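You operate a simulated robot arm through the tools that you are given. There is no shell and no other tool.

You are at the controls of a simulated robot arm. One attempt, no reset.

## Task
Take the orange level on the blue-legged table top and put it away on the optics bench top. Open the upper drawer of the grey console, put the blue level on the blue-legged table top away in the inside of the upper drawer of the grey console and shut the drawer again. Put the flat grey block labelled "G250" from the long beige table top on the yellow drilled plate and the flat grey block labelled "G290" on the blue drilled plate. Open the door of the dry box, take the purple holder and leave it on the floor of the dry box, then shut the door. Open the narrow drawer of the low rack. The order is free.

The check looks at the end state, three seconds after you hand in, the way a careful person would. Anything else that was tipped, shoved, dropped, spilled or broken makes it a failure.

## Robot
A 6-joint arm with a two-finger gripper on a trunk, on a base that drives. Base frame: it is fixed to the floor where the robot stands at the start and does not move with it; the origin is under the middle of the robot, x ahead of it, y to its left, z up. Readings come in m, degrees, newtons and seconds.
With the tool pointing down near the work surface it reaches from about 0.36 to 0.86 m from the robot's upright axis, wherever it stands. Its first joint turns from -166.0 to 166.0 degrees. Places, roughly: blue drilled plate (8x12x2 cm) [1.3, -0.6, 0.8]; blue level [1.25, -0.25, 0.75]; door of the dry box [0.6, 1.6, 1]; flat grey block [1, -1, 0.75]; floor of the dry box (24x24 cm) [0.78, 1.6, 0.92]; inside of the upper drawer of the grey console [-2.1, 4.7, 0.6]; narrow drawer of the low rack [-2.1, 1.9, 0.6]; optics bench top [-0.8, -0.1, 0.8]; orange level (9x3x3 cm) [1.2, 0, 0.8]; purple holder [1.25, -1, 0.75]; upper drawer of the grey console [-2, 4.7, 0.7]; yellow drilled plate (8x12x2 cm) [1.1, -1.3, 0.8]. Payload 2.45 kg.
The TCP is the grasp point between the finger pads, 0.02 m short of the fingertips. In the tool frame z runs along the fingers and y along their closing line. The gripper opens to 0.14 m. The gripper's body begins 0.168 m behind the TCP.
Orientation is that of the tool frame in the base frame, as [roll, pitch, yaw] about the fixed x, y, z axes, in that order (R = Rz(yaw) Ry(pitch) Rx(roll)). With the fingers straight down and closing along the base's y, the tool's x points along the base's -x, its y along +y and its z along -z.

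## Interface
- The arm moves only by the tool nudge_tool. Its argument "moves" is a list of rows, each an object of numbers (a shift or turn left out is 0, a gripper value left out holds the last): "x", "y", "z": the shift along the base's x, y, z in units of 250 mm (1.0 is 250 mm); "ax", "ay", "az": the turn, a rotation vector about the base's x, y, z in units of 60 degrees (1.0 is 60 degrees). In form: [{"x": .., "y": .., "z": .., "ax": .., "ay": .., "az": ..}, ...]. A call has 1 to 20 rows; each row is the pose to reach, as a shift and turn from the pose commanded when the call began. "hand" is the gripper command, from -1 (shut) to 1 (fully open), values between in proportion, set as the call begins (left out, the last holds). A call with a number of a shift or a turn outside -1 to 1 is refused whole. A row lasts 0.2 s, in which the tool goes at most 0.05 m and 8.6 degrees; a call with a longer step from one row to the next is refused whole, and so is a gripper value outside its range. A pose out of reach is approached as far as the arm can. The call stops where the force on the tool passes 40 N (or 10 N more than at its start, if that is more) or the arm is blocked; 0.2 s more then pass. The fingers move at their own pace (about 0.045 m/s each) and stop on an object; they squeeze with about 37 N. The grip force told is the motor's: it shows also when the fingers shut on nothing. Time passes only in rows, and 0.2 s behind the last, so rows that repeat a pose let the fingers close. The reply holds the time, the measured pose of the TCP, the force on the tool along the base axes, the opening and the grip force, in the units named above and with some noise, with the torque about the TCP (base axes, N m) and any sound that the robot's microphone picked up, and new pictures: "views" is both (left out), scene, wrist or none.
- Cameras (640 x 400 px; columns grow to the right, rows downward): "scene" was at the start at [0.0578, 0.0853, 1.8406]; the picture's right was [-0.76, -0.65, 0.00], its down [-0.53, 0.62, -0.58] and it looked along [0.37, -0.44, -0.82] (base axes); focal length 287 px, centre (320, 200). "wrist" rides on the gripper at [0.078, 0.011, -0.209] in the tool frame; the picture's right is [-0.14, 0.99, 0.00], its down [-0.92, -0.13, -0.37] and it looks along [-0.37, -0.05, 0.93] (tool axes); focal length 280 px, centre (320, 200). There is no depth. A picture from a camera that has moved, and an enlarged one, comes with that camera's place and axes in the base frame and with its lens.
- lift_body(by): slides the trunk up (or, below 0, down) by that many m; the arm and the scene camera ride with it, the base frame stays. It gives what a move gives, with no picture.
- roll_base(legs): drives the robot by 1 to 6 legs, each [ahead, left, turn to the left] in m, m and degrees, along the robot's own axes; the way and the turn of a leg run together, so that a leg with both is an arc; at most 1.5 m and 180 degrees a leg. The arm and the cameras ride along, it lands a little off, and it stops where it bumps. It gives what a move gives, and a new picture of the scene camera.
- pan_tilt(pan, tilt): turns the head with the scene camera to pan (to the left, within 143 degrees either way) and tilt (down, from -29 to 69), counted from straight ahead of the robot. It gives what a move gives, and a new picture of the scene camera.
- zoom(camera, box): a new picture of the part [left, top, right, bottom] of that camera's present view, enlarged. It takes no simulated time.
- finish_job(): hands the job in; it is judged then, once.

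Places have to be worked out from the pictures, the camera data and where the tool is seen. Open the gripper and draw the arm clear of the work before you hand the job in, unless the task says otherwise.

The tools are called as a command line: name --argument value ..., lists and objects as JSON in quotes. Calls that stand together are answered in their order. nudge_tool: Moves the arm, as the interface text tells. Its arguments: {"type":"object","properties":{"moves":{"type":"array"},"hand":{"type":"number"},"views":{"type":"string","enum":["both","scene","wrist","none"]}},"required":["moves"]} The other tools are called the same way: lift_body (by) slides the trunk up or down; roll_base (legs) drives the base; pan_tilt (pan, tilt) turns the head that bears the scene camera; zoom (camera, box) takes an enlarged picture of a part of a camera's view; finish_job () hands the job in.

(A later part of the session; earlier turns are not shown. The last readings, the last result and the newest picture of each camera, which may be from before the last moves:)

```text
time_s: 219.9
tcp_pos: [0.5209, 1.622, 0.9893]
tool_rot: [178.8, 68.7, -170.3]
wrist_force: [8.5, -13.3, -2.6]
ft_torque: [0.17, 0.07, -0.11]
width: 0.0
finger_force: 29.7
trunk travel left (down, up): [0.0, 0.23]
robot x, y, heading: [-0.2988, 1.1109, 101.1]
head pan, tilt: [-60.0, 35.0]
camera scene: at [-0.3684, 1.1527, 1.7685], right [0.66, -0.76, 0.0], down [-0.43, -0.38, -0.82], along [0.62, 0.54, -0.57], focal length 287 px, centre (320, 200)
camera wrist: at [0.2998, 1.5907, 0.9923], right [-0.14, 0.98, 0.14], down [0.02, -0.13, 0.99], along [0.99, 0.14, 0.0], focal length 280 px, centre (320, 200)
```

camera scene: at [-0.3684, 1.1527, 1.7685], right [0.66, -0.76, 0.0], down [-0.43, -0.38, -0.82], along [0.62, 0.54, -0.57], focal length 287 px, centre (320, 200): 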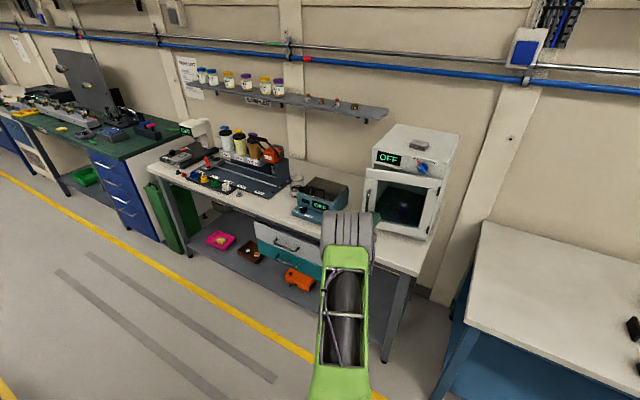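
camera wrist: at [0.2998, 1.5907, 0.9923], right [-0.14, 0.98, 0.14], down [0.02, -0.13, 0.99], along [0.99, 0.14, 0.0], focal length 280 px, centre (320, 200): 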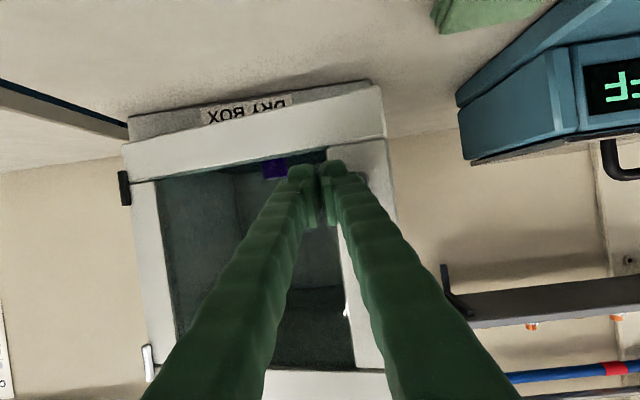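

The door is about 20° from closed. I push straight outward now, with the force limit guarding.

nudge_tool --moves '[{"x": 0.06, "y": 0.004}, {"x": 0.118, "y": 0.018}, {"x": 0.17, "y": 0.035}, {"x": 0.211, "y": 0.05}]' --views "both"

```text
time_s: 220.9
tcp_pos: [0.5736, 1.6372, 0.992]
tool_rot: [179.0, 68.8, -169.8]
wrist_force: [0.3, -0.2, 1.1]
ft_torque: [-0.03, -0.02, 0.0]
width: 0.0
finger_force: 29.8
trunk travel left (down, up): [0.0, 0.23]
robot x, y, heading: [-0.2986, 1.1127, 101.2]
head pan, tilt: [-60.0, 35.0]
camera scene: at [-0.3695, 1.1542, 1.7685], right [0.66, -0.75, 0.0], down [-0.43, -0.38, -0.82], along [0.62, 0.54, -0.57], focal length 287 px, centre (320, 200)
camera wrist: at [0.3522, 1.6055, 0.9932], right [-0.14, 0.98, 0.13], down [0.02, -0.13, 0.99], along [0.99, 0.14, 0.0], focal length 280 px, centre (320, 200)
```

scene: 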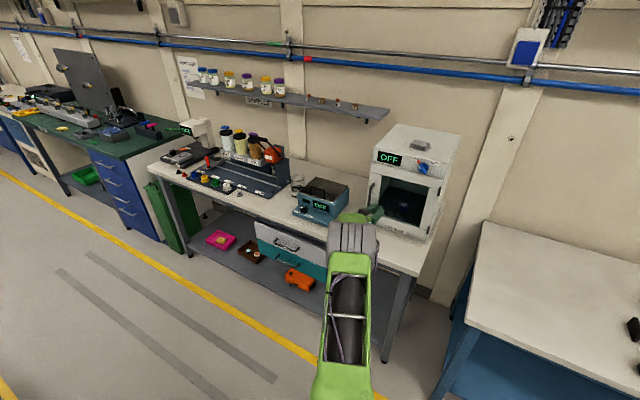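
wrist: 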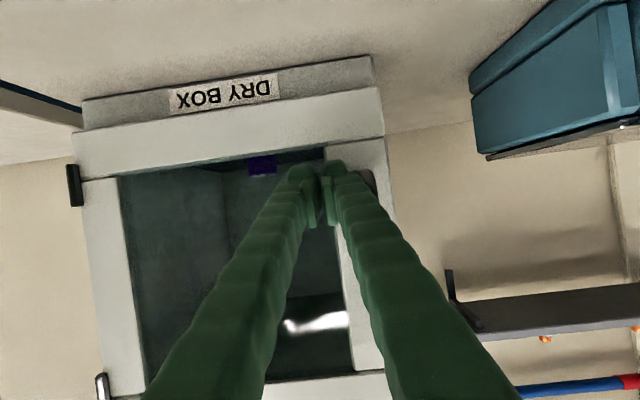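

Almost closed. I keep pushing outward in 1 cm steps until contact with the closed door is felt.

nudge_tool --moves '[{"x": 0.039, "y": 0.008}, {"x": 0.078, "y": 0.015}, {"x": 0.118, "y": 0.023}, {"x": 0.157, "y": 0.031}]' --views "both"

```text
time_s: 221.4
tcp_pos: [0.583, 1.6402, 0.9888]
tool_rot: [179.2, 68.5, -169.8]
wrist_force: [-29.4, -11.3, 9.6]
ft_torque: [0.08, -0.38, -0.17]
width: 0.0061
finger_force: 29.8
trunk travel left (down, up): [0.0, 0.23]
robot x, y, heading: [-0.2979, 1.112, 101.3]
head pan, tilt: [-60.0, 35.0]
stopped in row 2: the force on the tool passed its limit at 55 N (the readings are from after the stop); the commanded pose is now the measured one
camera scene: at [-0.3751, 1.1516, 1.7684], right [0.66, -0.75, 0.0], down [-0.43, -0.38, -0.82], along [0.62, 0.54, -0.57], focal length 287 px, centre (320, 200)
camera wrist: at [0.3612, 1.608, 0.9922], right [-0.14, 0.98, 0.13], down [0.02, -0.13, 0.99], along [0.99, 0.14, 0.0], focal length 280 px, centre (320, 200)
```

scene: 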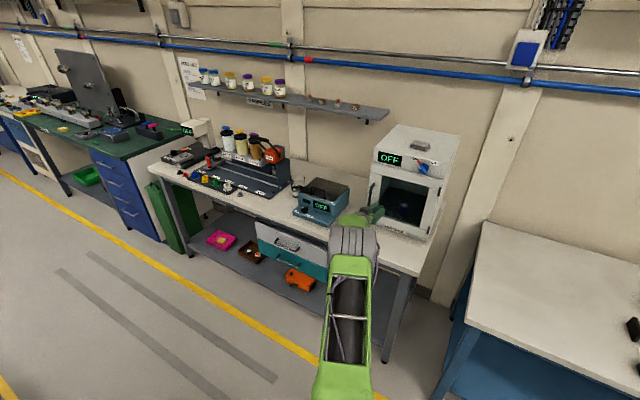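
wrist: 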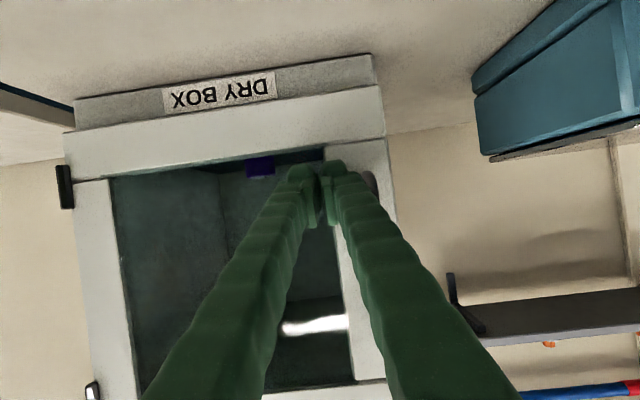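

The door met its frame firmly (stop at 55 N). I draw the tool back and verify from both cameras that it is shut.

nudge_tool --moves '[{"x": -0.1, "y": -0.02}, {"x": -0.28, "y": -0.055}, {"x": -0.46, "y": -0.09}, {"x": -0.64, "y": -0.125}, {"x": -0.8, "y": -0.157}]' --views "wrist"

zoom --camera "scene" --box '[330, 110, 474, 250]'

```text
time_s: 222.7
tcp_pos: [0.3837, 1.5995, 0.9853]
tool_rot: [179.3, 68.2, -169.6]
wrist_force: [0.2, -0.2, -1.2]
ft_torque: [-0.01, 0.01, 0.0]
width: 0.0002
finger_force: 29.7
trunk travel left (down, up): [0.0, 0.23]
robot x, y, heading: [-0.2991, 1.1097, 101.2]
head pan, tilt: [-60.0, 35.0]
camera wrist: at [0.1635, 1.5684, 0.9891], right [-0.14, 0.98, 0.13], down [0.02, -0.13, 0.99], along [0.99, 0.14, 0.0], focal length 280 px, centre (320, 200)
```

wrist: 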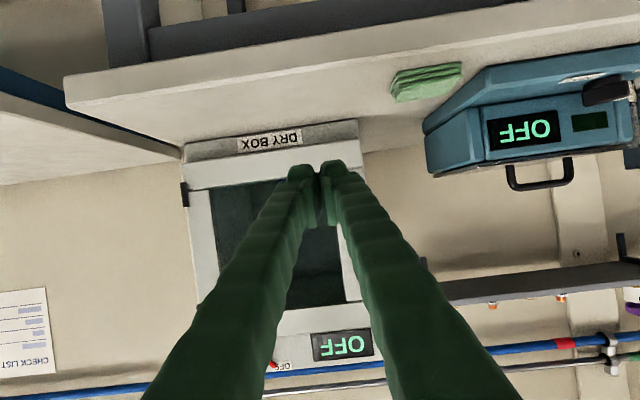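

```text
2.86 times, centred on (402, 180) of scene
camera zoom: at [-0.3704, 1.154, 1.7685], right [0.66, -0.75, 0.0], down [-0.43, -0.38, -0.82], along [0.62, 0.54, -0.57], focal length 820 px, centre (86, 257)
```

zoom: 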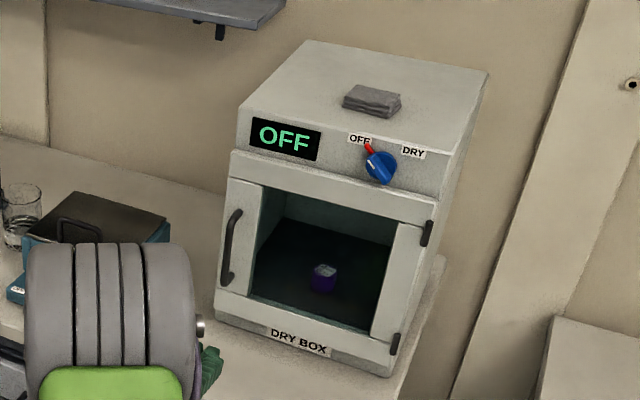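

The dry box door is shut with the holder standing inside. Now I look along the other side of the aisle for the low rack and the grey console.

pan_tilt --pan 55 --tilt 30

pan_tilt --pan 15 --tilt 20

```text
time_s: 224.6
tcp_pos: [0.3851, 1.5999, 0.9845]
tool_rot: [179.2, 68.3, -169.5]
wrist_force: [0.1, -0.5, -0.6]
ft_torque: [-0.02, 0.0, 0.01]
width: 0.0
finger_force: 29.3
trunk travel left (down, up): [0.0, 0.23]
robot x, y, heading: [-0.296, 1.1163, 101.0]
head pan, tilt: [55.0, 30.0]
camera scene: at [-0.5192, 1.1329, 1.7762], right [0.41, 0.91, 0.0], down [0.46, -0.2, -0.87], along [-0.79, 0.35, -0.5], focal length 287 px, centre (320, 200)
```

scene: 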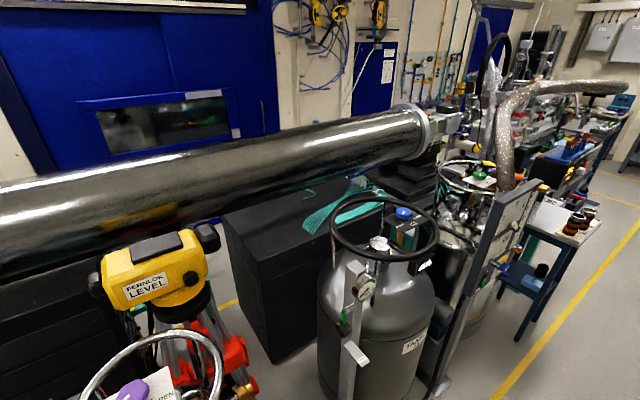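

```text
time_s: 225.7
tcp_pos: [0.3854, 1.6005, 0.9836]
tool_rot: [179.1, 68.3, -169.5]
wrist_force: [0.1, 0.0, 0.1]
ft_torque: [0.0, 0.02, 0.01]
width: 0.0
finger_force: 29.5
trunk travel left (down, up): [0.0, 0.23]
robot x, y, heading: [-0.2992, 1.1125, 101.2]
head pan, tilt: [15.0, 20.0]
camera scene: at [-0.4775, 1.1798, 1.7923], right [0.9, 0.44, 0.0], down [0.15, -0.31, -0.94], along [-0.41, 0.84, -0.34], focal length 287 px, centre (320, 200)
```

scene: 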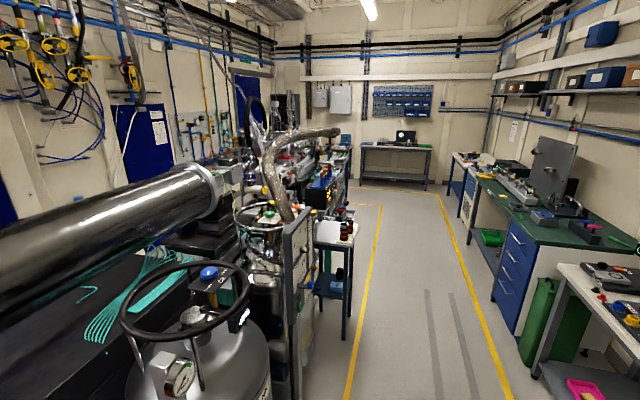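

The low rack should be near the black cabinet behind the grey tank. I zoom there to look for a narrow drawer.

pan_tilt --pan 50 --tilt 40

zoom --camera "scene" --box '[200, 80, 500, 260]'

```text
time_s: 226.7
tcp_pos: [0.3845, 1.6008, 0.9839]
tool_rot: [179.2, 68.3, -169.6]
wrist_force: [-0.8, 0.1, 0.1]
ft_torque: [0.01, -0.01, 0.05]
width: 0.0
finger_force: 29.7
trunk travel left (down, up): [0.0, 0.23]
robot x, y, heading: [-0.3002, 1.1112, 101.1]
head pan, tilt: [50.0, 40.0]
camera scene: at [-0.5109, 1.1373, 1.7609], right [0.48, 0.87, 0.0], down [0.56, -0.31, -0.77], along [-0.67, 0.37, -0.64], focal length 287 px, centre (320, 200)
```

scene: 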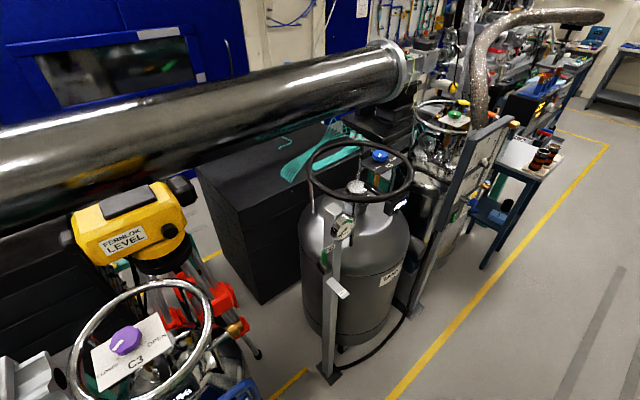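

```text
2.13 times, centred on (350, 170) of scene
camera zoom: at [-0.5109, 1.1373, 1.7609], right [0.48, 0.87, 0.0], down [0.56, -0.31, -0.77], along [-0.67, 0.37, -0.64], focal length 612 px, centre (256, 264)
```

zoom: 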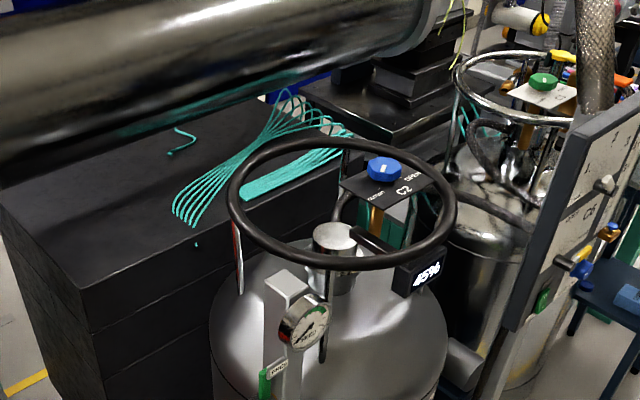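

No drawer is visible from here; more of it may be seen from further along. I fold the arm to a compact tool-down pose and drive up the aisle to look around.

nudge_tool --moves '[{"x": -0.07, "y": -0.05, "z": 0.06, "ax": -0.02, "ay": 0.112}, {"x": -0.14, "y": -0.1, "z": 0.12, "ax": -0.041, "ay": 0.223}, {"x": -0.21, "y": -0.15, "z": 0.18, "ax": -0.061, "ay": 0.335}, {"x": -0.28, "y": -0.2, "z": 0.24, "ax": -0.082, "ay": 0.446}, {"x": -0.32, "y": -0.25, "z": 0.28, "ax": -0.102, "ay": 0.558}]' --views "none"

nudge_tool --moves '[{"x": -0.07, "y": -0.05, "z": 0.06, "ax": -0.02, "ay": 0.112}, {"x": -0.14, "y": -0.1, "z": 0.12, "ax": -0.041, "ay": 0.223}, {"x": -0.21, "y": -0.15, "z": 0.18, "ax": -0.061, "ay": 0.335}, {"x": -0.28, "y": -0.2, "z": 0.24, "ax": -0.082, "ay": 0.446}, {"x": -0.32, "y": -0.25, "z": 0.28, "ax": -0.102, "ay": 0.558}]' --hand 1 --views "none"

roll_base --legs '[[1.4, 0, 0]]'

```text
time_s: 227.9
tcp_pos: [0.3057, 1.5395, 1.0553]
tool_rot: [179.4, 34.4, -169.4]
wrist_force: [-0.3, 0.1, -0.2]
ft_torque: [-0.04, -0.09, -0.05]
width: 0.0
finger_force: 29.3
trunk travel left (down, up): [0.0, 0.23]
robot x, y, heading: [-0.2991, 1.1116, 101.1]
head pan, tilt: [50.0, 40.0]
```

```text
time_s: 229.1
tcp_pos: [0.2067, 1.4683, 1.0909]
tool_rot: [-169.0, 9.0, -168.9]
wrist_force: [-0.3, 0.1, 0.4]
ft_torque: [0.02, 0.03, -0.01]
width: 0.106
finger_force: 0.0
out of reach, approached as far as the arm can: row 2, 3, 4, 5
trunk travel left (down, up): [0.0, 0.23]
robot x, y, heading: [-0.3017, 1.1139, 101.1]
head pan, tilt: [50.0, 40.0]
```

```text
time_s: 235.9
tcp_pos: [-0.0593, 2.8157, 1.0924]
tool_rot: [-168.9, 9.2, -168.6]
wrist_force: [-0.8, 0.4, 0.4]
ft_torque: [0.03, 0.0, 0.01]
width: 0.1399
finger_force: 0.0
trunk travel left (down, up): [0.0, 0.23]
robot x, y, heading: [-0.5627, 2.4539, 101.1]
head pan, tilt: [50.0, 40.0]
camera scene: at [-0.7757, 2.4831, 1.7609], right [0.48, 0.88, 0.0], down [0.56, -0.31, -0.77], along [-0.67, 0.37, -0.64], focal length 287 px, centre (320, 200)
```

scene: 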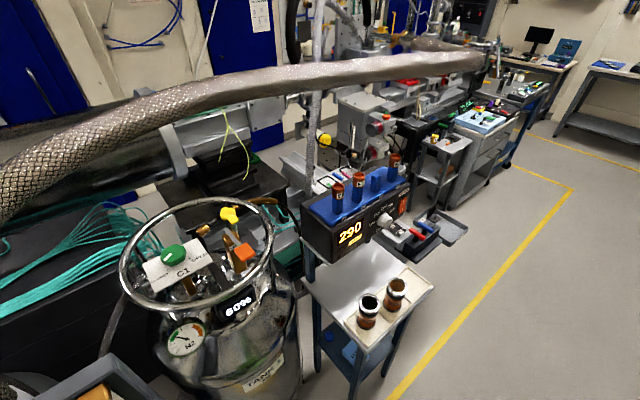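

Further along I see a grey drawer unit and a rack. I zoom in on them.

zoom --camera "scene" --box '[380, 60, 580, 250]'

pan_tilt --pan 20 --tilt 25

pan_tilt --pan 95 --tilt 40

```text
2.11 times, centred on (480, 155) of scene
camera zoom: at [-0.7757, 2.4831, 1.7609], right [0.48, 0.88, 0.0], down [0.56, -0.31, -0.77], along [-0.67, 0.37, -0.64], focal length 604 px, centre (-17, 295)
```

zoom: 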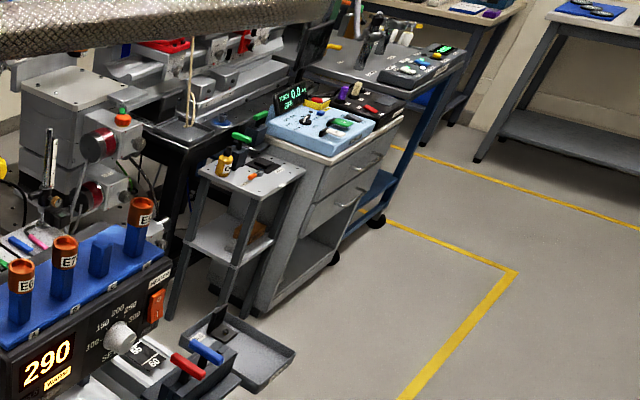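

```text
time_s: 236.9
tcp_pos: [-0.0585, 2.8156, 1.0918]
tool_rot: [-168.9, 9.1, -168.7]
wrist_force: [0.5, 0.3, 0.1]
ft_torque: [-0.01, 0.02, -0.01]
width: 0.14
finger_force: 0.1
trunk travel left (down, up): [0.0, 0.23]
robot x, y, heading: [-0.5647, 2.4626, 101.2]
head pan, tilt: [20.0, 25.0]
camera scene: at [-0.749, 2.5207, 1.7842], right [0.86, 0.52, 0.0], down [0.22, -0.36, -0.91], along [-0.47, 0.77, -0.42], focal length 287 px, centre (320, 200)
```

scene: 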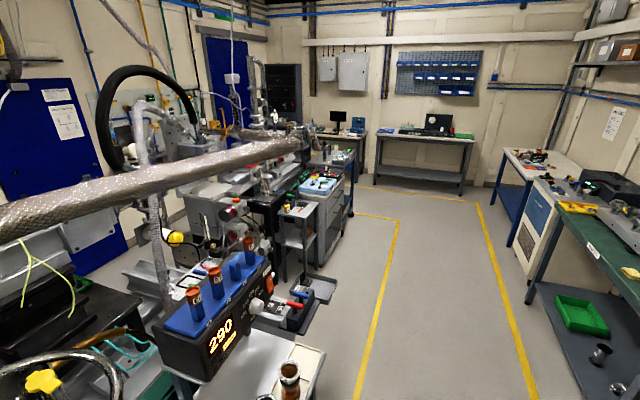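

```text
time_s: 238.3
tcp_pos: [-0.0586, 2.8159, 1.0918]
tool_rot: [-169.0, 9.1, -168.7]
wrist_force: [0.3, 0.1, 0.0]
ft_torque: [-0.01, 0.02, 0.02]
width: 0.1402
finger_force: 0.2
trunk travel left (down, up): [0.0, 0.23]
robot x, y, heading: [-0.5626, 2.4596, 101.0]
head pan, tilt: [95.0, 40.0]
camera scene: at [-0.7829, 2.4183, 1.7609], right [-0.28, 0.96, 0.0], down [0.62, 0.18, -0.77], along [-0.74, -0.21, -0.64], focal length 287 px, centre (320, 200)
```

scene: 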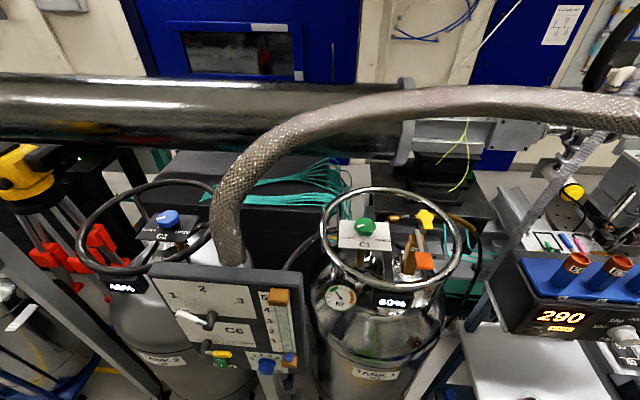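

The grey console (with the light-blue instrument on top) is ahead at the left side. I zoom on the black block with teal cables, which is where the low rack is said to be.

zoom --camera "scene" --box '[100, 130, 500, 300]'

pan_tilt --pan 120 --tilt 35

pan_tilt --pan 70 --tilt 55

```text
1.60 times, centred on (300, 215) of scene
camera zoom: at [-0.7829, 2.4183, 1.7609], right [-0.28, 0.96, 0.0], down [0.62, 0.18, -0.77], along [-0.74, -0.21, -0.64], focal length 459 px, centre (352, 176)
```

zoom: 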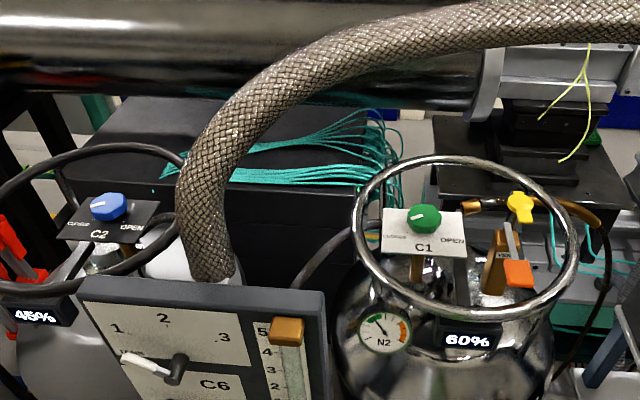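

```text
time_s: 239.2
tcp_pos: [-0.0583, 2.8156, 1.0925]
tool_rot: [-169.0, 9.1, -168.6]
wrist_force: [0.2, 0.1, 0.3]
ft_torque: [0.0, -0.03, 0.01]
width: 0.1401
finger_force: 0.0
trunk travel left (down, up): [0.0, 0.23]
robot x, y, heading: [-0.5636, 2.4574, 100.9]
head pan, tilt: [120.0, 35.0]
camera scene: at [-0.7675, 2.384, 1.7684], right [-0.66, 0.75, 0.0], down [0.43, 0.38, -0.82], along [-0.62, -0.54, -0.57], focal length 287 px, centre (320, 200)
```

scene: 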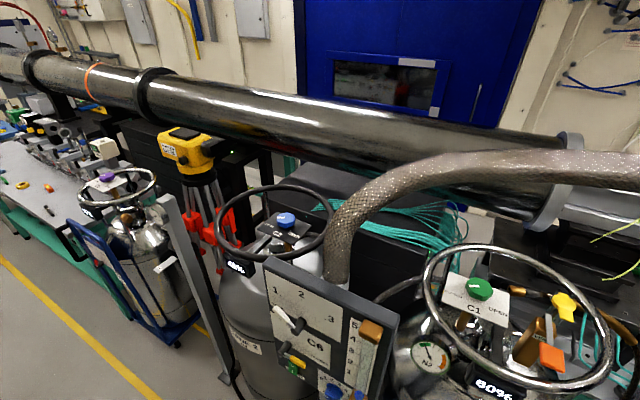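

```text
time_s: 240.4
tcp_pos: [-0.0589, 2.8161, 1.0925]
tool_rot: [-169.0, 9.1, -168.7]
wrist_force: [0.2, -0.3, 0.4]
ft_torque: [0.03, 0.01, -0.01]
width: 0.14
finger_force: 0.1
trunk travel left (down, up): [0.0, 0.23]
robot x, y, heading: [-0.5667, 2.4599, 101.2]
head pan, tilt: [70.0, 55.0]
camera scene: at [-0.7725, 2.4529, 1.7402], right [0.15, 0.99, 0.0], down [0.81, -0.12, -0.57], along [-0.57, 0.09, -0.82], focal length 287 px, centre (320, 200)
```

scene: 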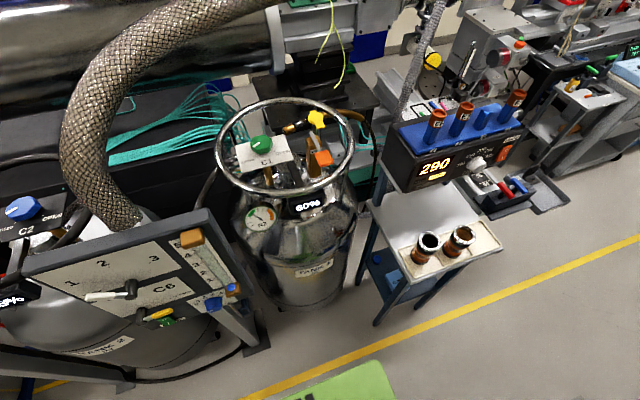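

The tanks block access to that block from this side; its drawers may face another way. First I go on to the grey console further ahead.

roll_base --legs '[[1.4, 0, 0]]'

pan_tilt --pan 45 --tilt 35

```text
time_s: 247.4
tcp_pos: [-0.3196, 4.1967, 1.0921]
tool_rot: [-169.0, 9.1, -169.4]
wrist_force: [-0.1, -0.1, -0.4]
ft_torque: [-0.02, 0.0, -0.01]
width: 0.1401
finger_force: 0.0
trunk travel left (down, up): [0.0, 0.23]
robot x, y, heading: [-0.8284, 3.8432, 100.6]
head pan, tilt: [70.0, 55.0]
camera scene: at [-1.0382, 3.8419, 1.7402], right [0.16, 0.99, 0.0], down [0.81, -0.13, -0.57], along [-0.57, 0.09, -0.82], focal length 287 px, centre (320, 200)
```

scene: 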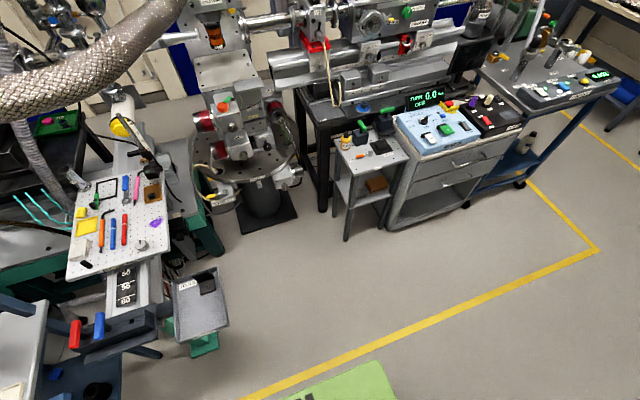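

```text
time_s: 248.3
tcp_pos: [-0.3209, 4.1967, 1.0929]
tool_rot: [-169.0, 9.1, -169.4]
wrist_force: [-0.4, 0.6, 0.3]
ft_torque: [-0.01, -0.01, 0.01]
width: 0.14
finger_force: 0.0
trunk travel left (down, up): [0.0, 0.23]
robot x, y, heading: [-0.826, 3.8411, 100.7]
head pan, tilt: [45.0, 35.0]
camera scene: at [-1.0397, 3.8796, 1.7684], right [0.57, 0.82, 0.0], down [0.47, -0.32, -0.82], along [-0.68, 0.46, -0.57], focal length 287 px, centre (320, 200)
```

scene: 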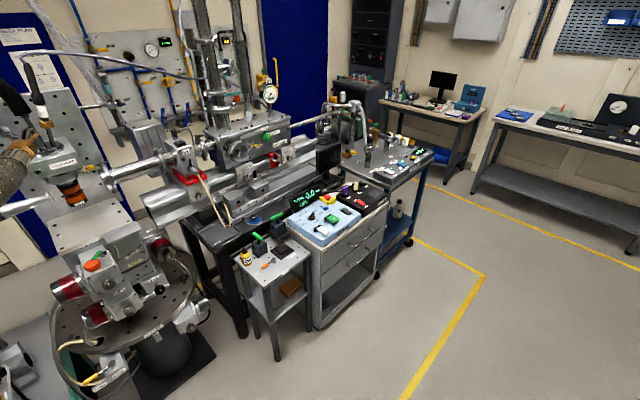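

The console has two drawers with bar handles facing the aisle. I zoom in on it.

zoom --camera "scene" --box '[230, 160, 430, 345]'

```text
2.16 times, centred on (330, 252) of scene
camera zoom: at [-1.0397, 3.8796, 1.7684], right [0.57, 0.82, 0.0], down [0.47, -0.32, -0.82], along [-0.68, 0.46, -0.57], focal length 620 px, centre (298, 86)
```

zoom: 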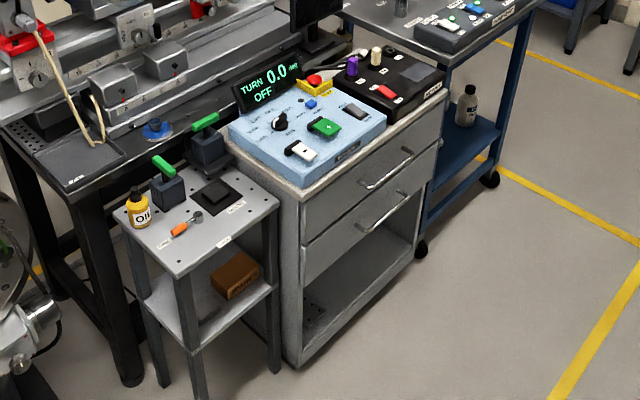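

The upper drawer's handle bar is at about z 0.63, w 4.95–5.17, u ≈ −0.97. I check the way ahead before driving next to it.

pan_tilt --pan 0 --tilt 40

pan_tilt --pan -40 --tilt 40

```text
time_s: 249.4
tcp_pos: [-0.3196, 4.1961, 1.0919]
tool_rot: [-169.0, 9.1, -169.5]
wrist_force: [0.2, -0.1, -0.7]
ft_torque: [0.02, 0.0, -0.04]
width: 0.1401
finger_force: 0.1
trunk travel left (down, up): [0.0, 0.23]
robot x, y, heading: [-0.8313, 3.8451, 100.5]
head pan, tilt: [0.0, 40.0]
camera scene: at [-0.9827, 3.9134, 1.7609], right [0.98, 0.18, 0.0], down [0.12, -0.63, -0.77], along [-0.14, 0.75, -0.64], focal length 287 px, centre (320, 200)
```

scene: 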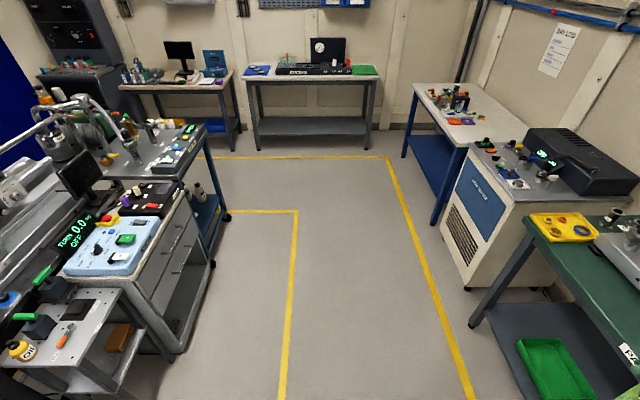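

```text
time_s: 250.5
tcp_pos: [-0.3201, 4.1956, 1.0923]
tool_rot: [-169.0, 9.1, -169.4]
wrist_force: [0.2, -0.1, -1.0]
ft_torque: [0.0, 0.01, 0.02]
width: 0.14
finger_force: 0.1
trunk travel left (down, up): [0.0, 0.23]
robot x, y, heading: [-0.8297, 3.8438, 100.4]
head pan, tilt: [-40.0, 40.0]
camera scene: at [-0.9253, 3.9039, 1.7609], right [0.87, -0.49, 0.0], down [-0.32, -0.56, -0.77], along [0.38, 0.67, -0.64], focal length 287 px, centre (320, 200)
```

scene: 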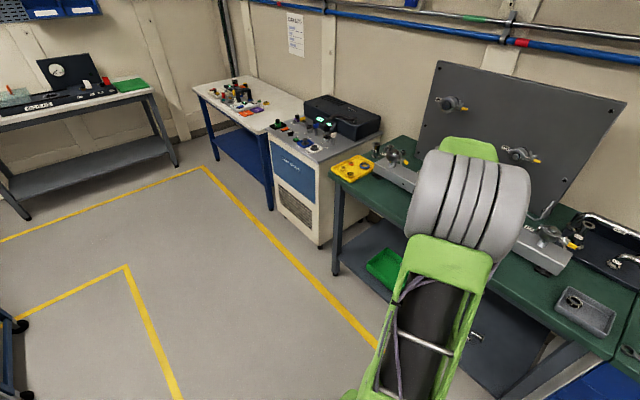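

The aisle is free. I drive ahead beside the console and turn around so that it comes to my right side.

roll_base --legs '[[1.1, 0.0, 0.5], [0, 0, 90], [0, 0, 89]]'

pan_tilt --pan -90 --tilt 50

```text
time_s: 263.9
tcp_pos: [-1.5548, 4.61, 1.0927]
tool_rot: [-169.1, 9.0, 10.7]
wrist_force: [0.4, 0.1, -0.6]
ft_torque: [-0.02, -0.01, 0.02]
width: 0.14
finger_force: 0.0
trunk travel left (down, up): [0.0, 0.23]
robot x, y, heading: [-1.0444, 4.9608, -79.4]
head pan, tilt: [-40.0, 40.0]
camera scene: at [-0.9483, 4.9045, 1.7609], right [-0.87, 0.49, 0.0], down [0.32, 0.56, -0.77], along [-0.38, -0.67, -0.64], focal length 287 px, centre (320, 200)
```

scene: 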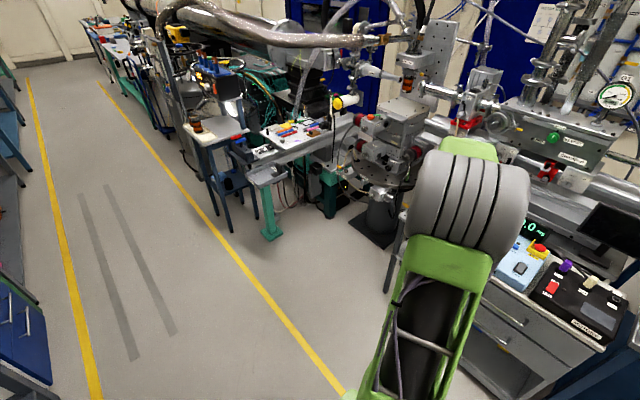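

```text
time_s: 265.1
tcp_pos: [-1.5555, 4.6105, 1.0928]
tool_rot: [-169.0, 9.1, 10.7]
wrist_force: [0.2, 0.2, 0.3]
ft_torque: [0.01, -0.01, 0.02]
width: 0.14
finger_force: 0.0
trunk travel left (down, up): [0.0, 0.23]
robot x, y, heading: [-1.0455, 4.9611, -79.5]
head pan, tilt: [-90.0, 50.0]
camera scene: at [-0.9823, 4.9644, 1.7467], right [-0.18, 0.98, 0.0], down [0.75, 0.14, -0.64], along [-0.63, -0.12, -0.77], focal length 287 px, centre (320, 200)
```

scene: 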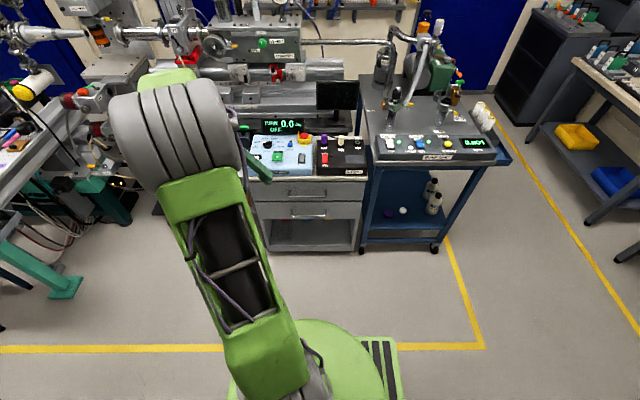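

The console is straight to the right. I zoom in on the drawers for exact handle coordinates.

zoom --camera "scene" --box '[236, 130, 396, 260]'

```text
3.08 times, centred on (316, 195) of scene
camera zoom: at [-0.9823, 4.9644, 1.7467], right [-0.18, 0.98, 0.0], down [0.75, 0.14, -0.64], along [-0.63, -0.12, -0.77], focal length 883 px, centre (332, 215)
```

zoom: 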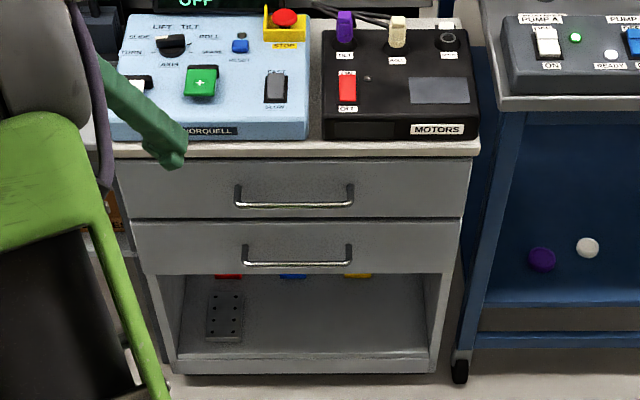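

The upper handle bar is about [-1.89, 4.73], z ≈ 0.66, protruding ~4 cm. I orient the tool toward it (30° below horizontal) with the closing line in the vertical plane; first the tilt.

nudge_tool --moves '[{"x": -0.054, "y": 0.051, "z": -0.051, "ax": -0.0448, "ay": 0.1144, "az": 0.0163}, {"x": -0.109, "y": 0.103, "z": -0.103, "ax": -0.0895, "ay": 0.2288, "az": 0.0326}, {"x": -0.163, "y": 0.154, "z": -0.154, "ax": -0.1343, "ay": 0.3432, "az": 0.0489}, {"x": -0.217, "y": 0.206, "z": -0.206, "ax": -0.1791, "ay": 0.4575, "az": 0.0651}, {"x": -0.271, "y": 0.257, "z": -0.257, "ax": -0.2239, "ay": 0.5719, "az": 0.0814}, {"x": -0.326, "y": 0.309, "z": -0.309, "ax": -0.2686, "ay": 0.6863, "az": 0.0977}, {"x": -0.38, "y": 0.36, "z": -0.36, "ax": -0.3134, "ay": 0.8007, "az": 0.114}]' --hand 0.2 --views "wrist"

```text
time_s: 266.7
tcp_pos: [-1.6504, 4.7011, 1.0015]
tool_rot: [179.4, 60.1, 10.2]
wrist_force: [-0.4, -0.9, 0.6]
ft_torque: [0.11, 0.0, -0.14]
width: 0.0838
finger_force: 0.0
out of reach, approached as far as the arm can: row 5
trunk travel left (down, up): [0.0, 0.23]
robot x, y, heading: [-1.0479, 4.9633, -79.5]
head pan, tilt: [-90.0, 50.0]
camera wrist: at [-1.4316, 4.7315, 1.038], right [0.12, -0.99, 0.12], down [-0.16, 0.1, 0.98], along [-0.98, -0.13, -0.15], focal length 280 px, centre (320, 200)
```

wrist: 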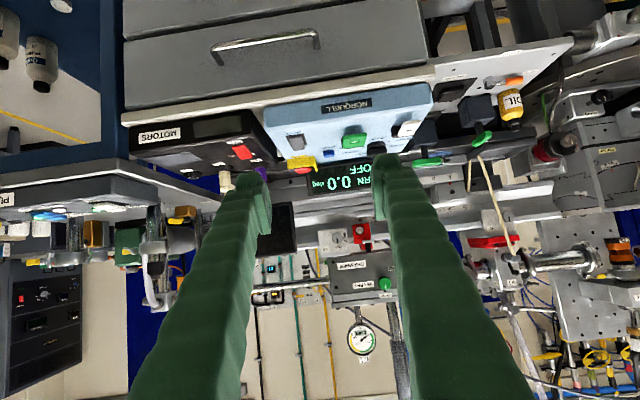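

Triangulating with the wrist view puts the bar at about [-1.904, 4.731, 0.65]. I roll the tool −90° about its axis (fingers above/below the bar) while lowering toward it.

nudge_tool --moves '[{"x": -0.033, "y": 0.013, "z": -0.093, "ax": 0.1062, "ay": 0.0208, "az": 0.0625}, {"x": -0.067, "y": 0.027, "z": -0.187, "ax": 0.2123, "ay": 0.0417, "az": 0.125}, {"x": -0.1, "y": 0.04, "z": -0.28, "ax": 0.3185, "ay": 0.0625, "az": 0.1875}, {"x": -0.133, "y": 0.053, "z": -0.373, "ax": 0.4247, "ay": 0.0833, "az": 0.25}, {"x": -0.167, "y": 0.067, "z": -0.467, "ax": 0.5308, "ay": 0.1042, "az": 0.3125}, {"x": -0.2, "y": 0.08, "z": -0.56, "ax": 0.637, "ay": 0.125, "az": 0.375}]' --views "none"

nudge_tool --moves '[{"x": -0.033, "y": 0.013, "z": -0.08, "ax": 0.1062, "ay": 0.0208, "az": 0.0625}, {"x": -0.067, "y": 0.027, "z": -0.16, "ax": 0.2123, "ay": 0.0417, "az": 0.125}, {"x": -0.1, "y": 0.04, "z": -0.24, "ax": 0.3185, "ay": 0.0625, "az": 0.1875}, {"x": -0.133, "y": 0.053, "z": -0.32, "ax": 0.4247, "ay": 0.0833, "az": 0.25}, {"x": -0.167, "y": 0.067, "z": -0.4, "ax": 0.5308, "ay": 0.1042, "az": 0.3125}, {"x": -0.2, "y": 0.08, "z": -0.48, "ax": 0.637, "ay": 0.125, "az": 0.375}]' --views "both"

```text
time_s: 268.1
tcp_pos: [-1.7016, 4.7199, 0.8611]
tool_rot: [-129.2, 37.7, 74.7]
wrist_force: [-0.2, -0.5, -0.6]
ft_torque: [0.04, -0.01, -0.01]
width: 0.084
finger_force: 0.0
trunk travel left (down, up): [0.0, 0.23]
robot x, y, heading: [-1.0464, 4.9593, -79.4]
head pan, tilt: [-90.0, 50.0]
```

```text
time_s: 269.5
tcp_pos: [-1.7507, 4.7405, 0.7406]
tool_rot: [-120.0, 0.0, 101.2]
wrist_force: [-0.7, -0.2, 0.0]
ft_torque: [0.03, -0.01, 0.01]
width: 0.084
finger_force: 0.1
trunk travel left (down, up): [0.0, 0.23]
robot x, y, heading: [-1.0486, 4.9619, -79.2]
head pan, tilt: [-90.0, 50.0]
camera scene: at [-0.9824, 4.9645, 1.7467], right [-0.18, 0.98, 0.0], down [0.75, 0.14, -0.64], along [-0.63, -0.12, -0.77], focal length 287 px, centre (320, 200)
camera wrist: at [-1.5828, 4.8524, 0.836], right [0.51, -0.04, -0.86], down [0.43, -0.85, 0.29], along [-0.74, -0.52, -0.42], focal length 280 px, centre (320, 200)
```

scene: 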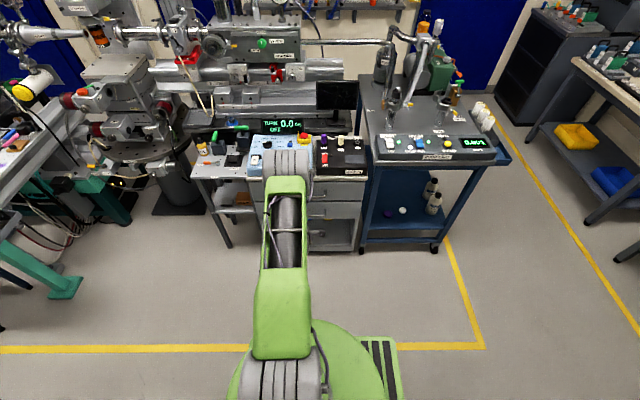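
wrist: 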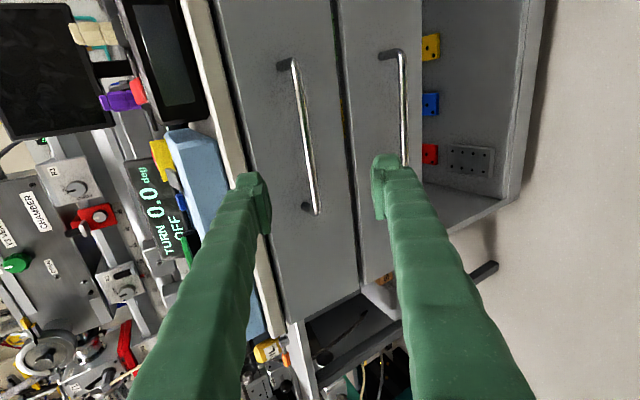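

Three views agree on the bar at z ≈ 0.70, about 11 cm ahead and 1.6 cm above the tool axis. I narrow the fingers to 5 cm, correct the offset and advance part way.

nudge_tool --moves '[{"x": -0.048, "y": 0.072, "z": 0.057}, {"x": -0.12, "y": 0.058, "z": 0.015}, {"x": -0.2, "y": 0.042, "z": -0.033}, {"x": -0.252, "y": 0.031, "z": -0.064}, {"x": -0.252, "y": 0.031, "z": -0.064}, {"x": -0.252, "y": 0.031, "z": -0.064}]' --hand -0.286 --views "wrist"

```text
time_s: 270.9
tcp_pos: [-1.8134, 4.7472, 0.726]
tool_rot: [-120.1, 0.1, 101.1]
wrist_force: [-0.5, 0.0, -0.4]
ft_torque: [0.01, -0.01, 0.01]
width: 0.0499
finger_force: 0.1
trunk travel left (down, up): [0.0, 0.23]
robot x, y, heading: [-1.0427, 4.9608, -79.4]
head pan, tilt: [-90.0, 50.0]
camera wrist: at [-1.6444, 4.8592, 0.8209], right [0.51, -0.04, -0.86], down [0.43, -0.85, 0.3], along [-0.74, -0.52, -0.42], focal length 280 px, centre (320, 200)
```

wrist: 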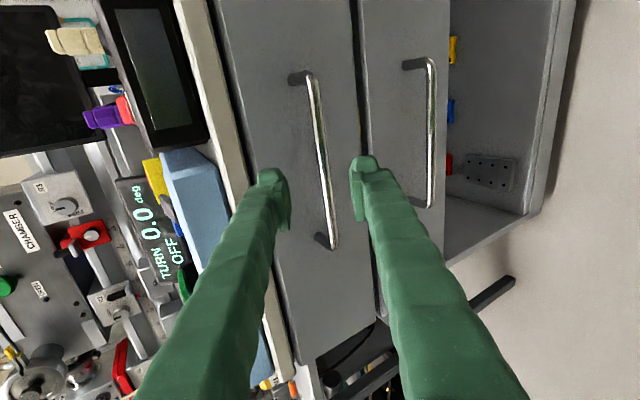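

The bar runs exactly between the fingers. I advance another 4 cm and close on it.

nudge_tool --moves '[{"x": -0.06, "y": -0.012, "z": -0.035}, {"x": -0.11, "y": -0.022, "z": -0.065}, {"x": -0.136, "y": -0.027, "z": -0.08}, {"x": -0.136, "y": -0.027, "z": -0.08}]' --views "wrist"

```text
time_s: 271.9
tcp_pos: [-1.8464, 4.7405, 0.7055]
tool_rot: [-120.1, 0.2, 101.1]
wrist_force: [-0.6, -0.1, -0.4]
ft_torque: [-0.02, 0.01, -0.01]
width: 0.0496
finger_force: 0.1
trunk travel left (down, up): [0.0, 0.23]
robot x, y, heading: [-1.0501, 4.9658, -79.5]
head pan, tilt: [-90.0, 50.0]
camera wrist: at [-1.6783, 4.8537, 0.8007], right [0.51, -0.04, -0.86], down [0.43, -0.85, 0.3], along [-0.74, -0.52, -0.42], focal length 280 px, centre (320, 200)
```

wrist: 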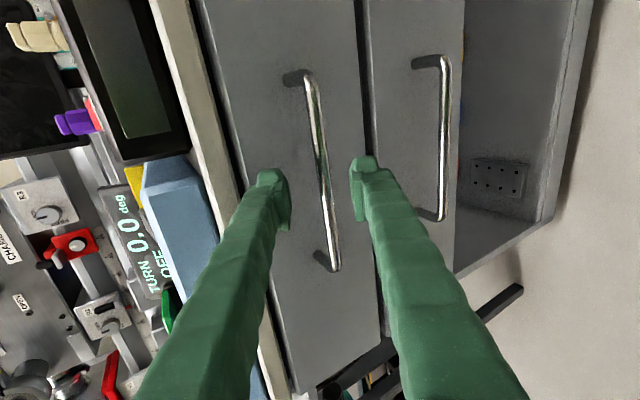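

By its growth in the picture the bar is still ~4 cm ahead of the TCP. I advance 3 cm more.

nudge_tool --moves '[{"x": -0.034, "y": -0.007, "z": -0.02}, {"x": -0.068, "y": -0.013, "z": -0.04}, {"x": -0.1, "y": -0.02, "z": -0.059}, {"x": -0.1, "y": -0.02, "z": -0.059}]' --views "wrist"

```text
time_s: 272.9
tcp_pos: [-1.8693, 4.7358, 0.6905]
tool_rot: [-120.1, 0.1, 101.1]
wrist_force: [19.6, 4.1, 6.7]
ft_torque: [-0.18, 0.74, -0.04]
width: 0.0478
finger_force: 0.0
trunk travel left (down, up): [0.0, 0.23]
robot x, y, heading: [-1.048, 4.9602, -79.5]
head pan, tilt: [-90.0, 50.0]
camera wrist: at [-1.7013, 4.8495, 0.7862], right [0.51, -0.04, -0.86], down [0.43, -0.85, 0.3], along [-0.74, -0.52, -0.42], focal length 280 px, centre (320, 200)
```

wrist: 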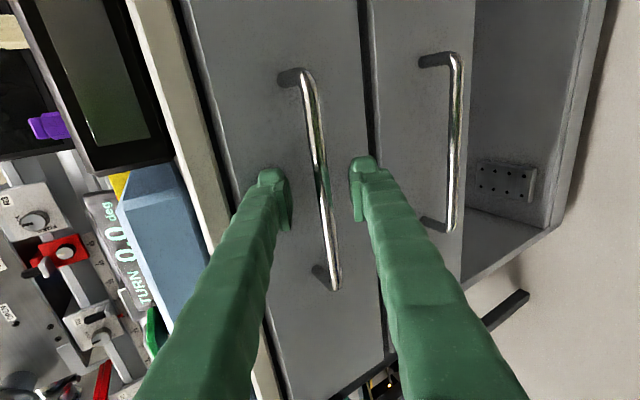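

A fingertip touches the drawer front (20 N), while the bar is near the tips. I back off 5 mm, narrow the fingers to 3 cm, then advance again.

nudge_tool --moves '[{"x": 0.017, "y": 0.003, "z": 0.01}, {"x": 0.017, "y": 0.003, "z": 0.01}, {"x": 0.017, "y": 0.003, "z": 0.01}]' --hand -0.6 --views "none"

nudge_tool --moves '[{"x": -0.02, "y": -0.004, "z": -0.012}, {"x": -0.036, "y": -0.007, "z": -0.022}, {"x": -0.044, "y": -0.008, "z": -0.026}]' --views "wrist"

```text
time_s: 273.7
tcp_pos: [-1.8678, 4.7375, 0.6925]
tool_rot: [-120.1, 0.1, 101.1]
wrist_force: [0.8, -0.8, -0.3]
ft_torque: [-0.03, -0.02, -0.01]
width: 0.0281
finger_force: 0.1
trunk travel left (down, up): [0.0, 0.23]
robot x, y, heading: [-1.0471, 4.966, -79.1]
head pan, tilt: [-90.0, 50.0]
```

```text
time_s: 274.5
tcp_pos: [-1.8751, 4.7355, 0.6884]
tool_rot: [-120.2, 0.1, 101.1]
wrist_force: [31.0, 5.6, 11.8]
ft_torque: [-0.17, 0.78, 0.0]
width: 0.0243
finger_force: 0.0
trunk travel left (down, up): [0.0, 0.23]
robot x, y, heading: [-1.0466, 4.9611, -79.4]
head pan, tilt: [-90.0, 50.0]
camera wrist: at [-1.707, 4.8479, 0.7831], right [0.52, -0.04, -0.86], down [0.43, -0.85, 0.3], along [-0.74, -0.52, -0.42], focal length 280 px, centre (320, 200)
```

wrist: 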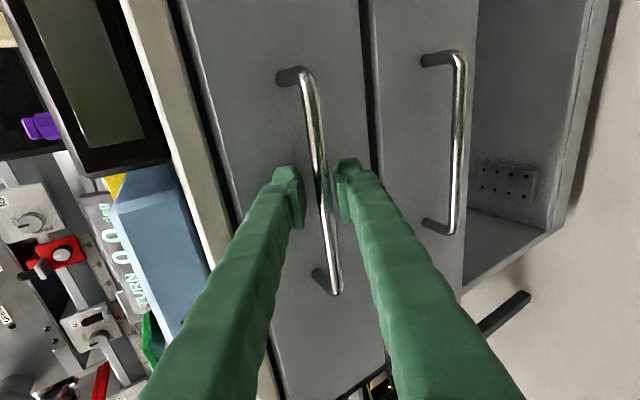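

The bar now lies between the pads with the tips against the drawer front. I close the gripper on it.

nudge_tool --moves '[{"x": 0.006, "z": 0.003}, {"x": 0.006, "z": 0.003}, {"x": 0.006, "z": 0.003}, {"x": 0.006, "z": 0.003}]' --hand -1 --views "wrist"

```text
time_s: 275.5
tcp_pos: [-1.8749, 4.7341, 0.6837]
tool_rot: [-120.5, -0.1, 101.1]
wrist_force: [1.3, 1.3, -27.6]
ft_torque: [0.25, 0.35, 0.18]
width: 0.0061
finger_force: 34.5
trunk travel left (down, up): [0.0, 0.23]
robot x, y, heading: [-1.0435, 4.9604, -79.4]
head pan, tilt: [-90.0, 50.0]
camera wrist: at [-1.7081, 4.8476, 0.7803], right [0.52, -0.04, -0.85], down [0.42, -0.85, 0.3], along [-0.74, -0.52, -0.43], focal length 280 px, centre (320, 200)
```

wrist: 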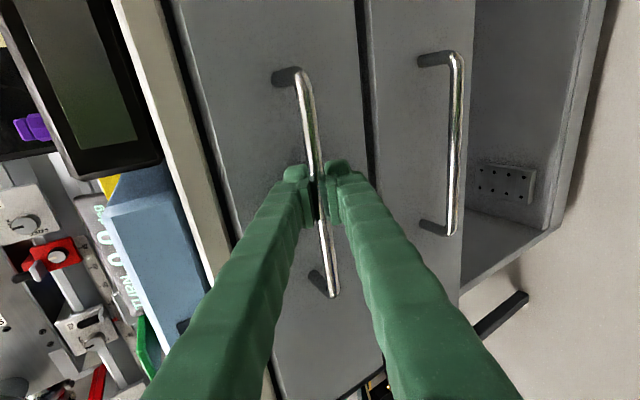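

The bar is gripped but with a vertical strain of −28 N. I follow it down 4 mm to relieve that and begin to pull straight out.

nudge_tool --moves '[{"z": -0.016}, {"z": -0.018}, {"z": -0.018}]' --views "none"

nudge_tool --moves '[{"x": 0.059, "y": 0.0116}, {"x": 0.1177, "y": 0.0232}, {"x": 0.1766, "y": 0.0347}, {"x": 0.235, "y": 0.0463}]' --views "wrist"

```text
time_s: 276.3
tcp_pos: [-1.8766, 4.7345, 0.6837]
tool_rot: [-120.1, 0.1, 101.1]
wrist_force: [24.9, 8.0, -3.8]
ft_torque: [0.31, 0.25, 0.18]
width: 0.0063
finger_force: 34.5
trunk travel left (down, up): [0.0, 0.23]
robot x, y, heading: [-1.0461, 4.9624, -79.5]
head pan, tilt: [-90.0, 50.0]
```

```text
time_s: 277.3
tcp_pos: [-1.8173, 4.7452, 0.6844]
tool_rot: [-119.9, 0.0, 101.1]
wrist_force: [1.0, 0.4, -2.6]
ft_torque: [0.28, 0.11, 0.11]
width: 0.0059
finger_force: 33.7
trunk travel left (down, up): [0.0, 0.23]
robot x, y, heading: [-1.0445, 4.9587, -79.5]
head pan, tilt: [-90.0, 50.0]
camera wrist: at [-1.6492, 4.8592, 0.7785], right [0.51, -0.04, -0.86], down [0.43, -0.85, 0.3], along [-0.74, -0.52, -0.42], focal length 280 px, centre (320, 200)
```

wrist: 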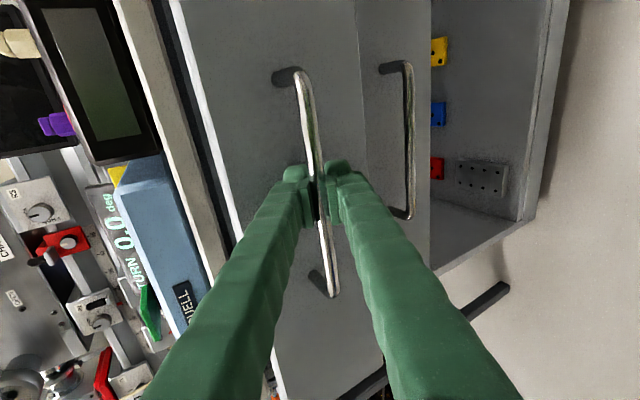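

The drawer slides out with little force. I pull another 17 cm.

nudge_tool --moves '[{"x": 0.118, "y": 0.023}, {"x": 0.235, "y": 0.046}, {"x": 0.353, "y": 0.07}, {"x": 0.47, "y": 0.093}, {"x": 0.588, "y": 0.116}, {"x": 0.67, "y": 0.132}]' --views "both"

```text
time_s: 278.7
tcp_pos: [-1.6509, 4.7787, 0.6837]
tool_rot: [-120.1, 0.0, 101.3]
wrist_force: [3.1, -9.2, -1.0]
ft_torque: [0.35, 0.07, -0.1]
width: 0.0059
finger_force: 34.4
trunk travel left (down, up): [0.0, 0.23]
robot x, y, heading: [-1.0486, 4.9641, -79.5]
head pan, tilt: [-90.0, 50.0]
camera scene: at [-0.9821, 4.9637, 1.7467], right [-0.18, 0.98, 0.0], down [0.75, 0.14, -0.64], along [-0.63, -0.12, -0.77], focal length 287 px, centre (320, 200)
camera wrist: at [-1.4826, 4.8917, 0.779], right [0.51, -0.04, -0.86], down [0.43, -0.85, 0.3], along [-0.74, -0.52, -0.42], focal length 280 px, centre (320, 200)
```

scene: 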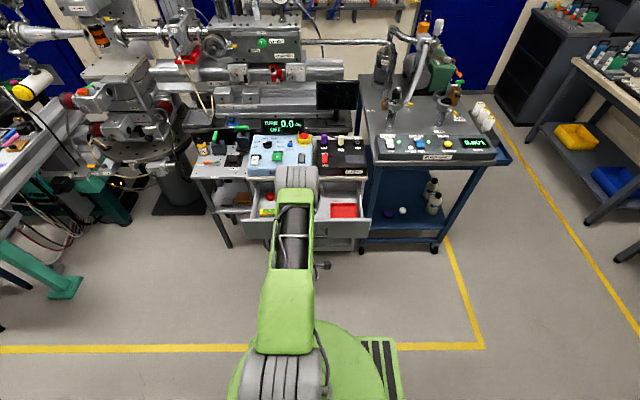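
wrist: 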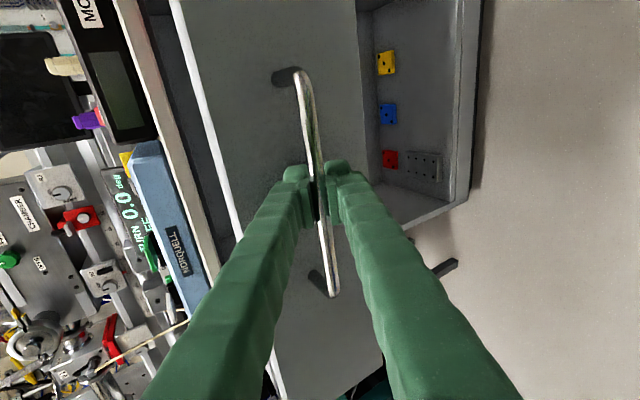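

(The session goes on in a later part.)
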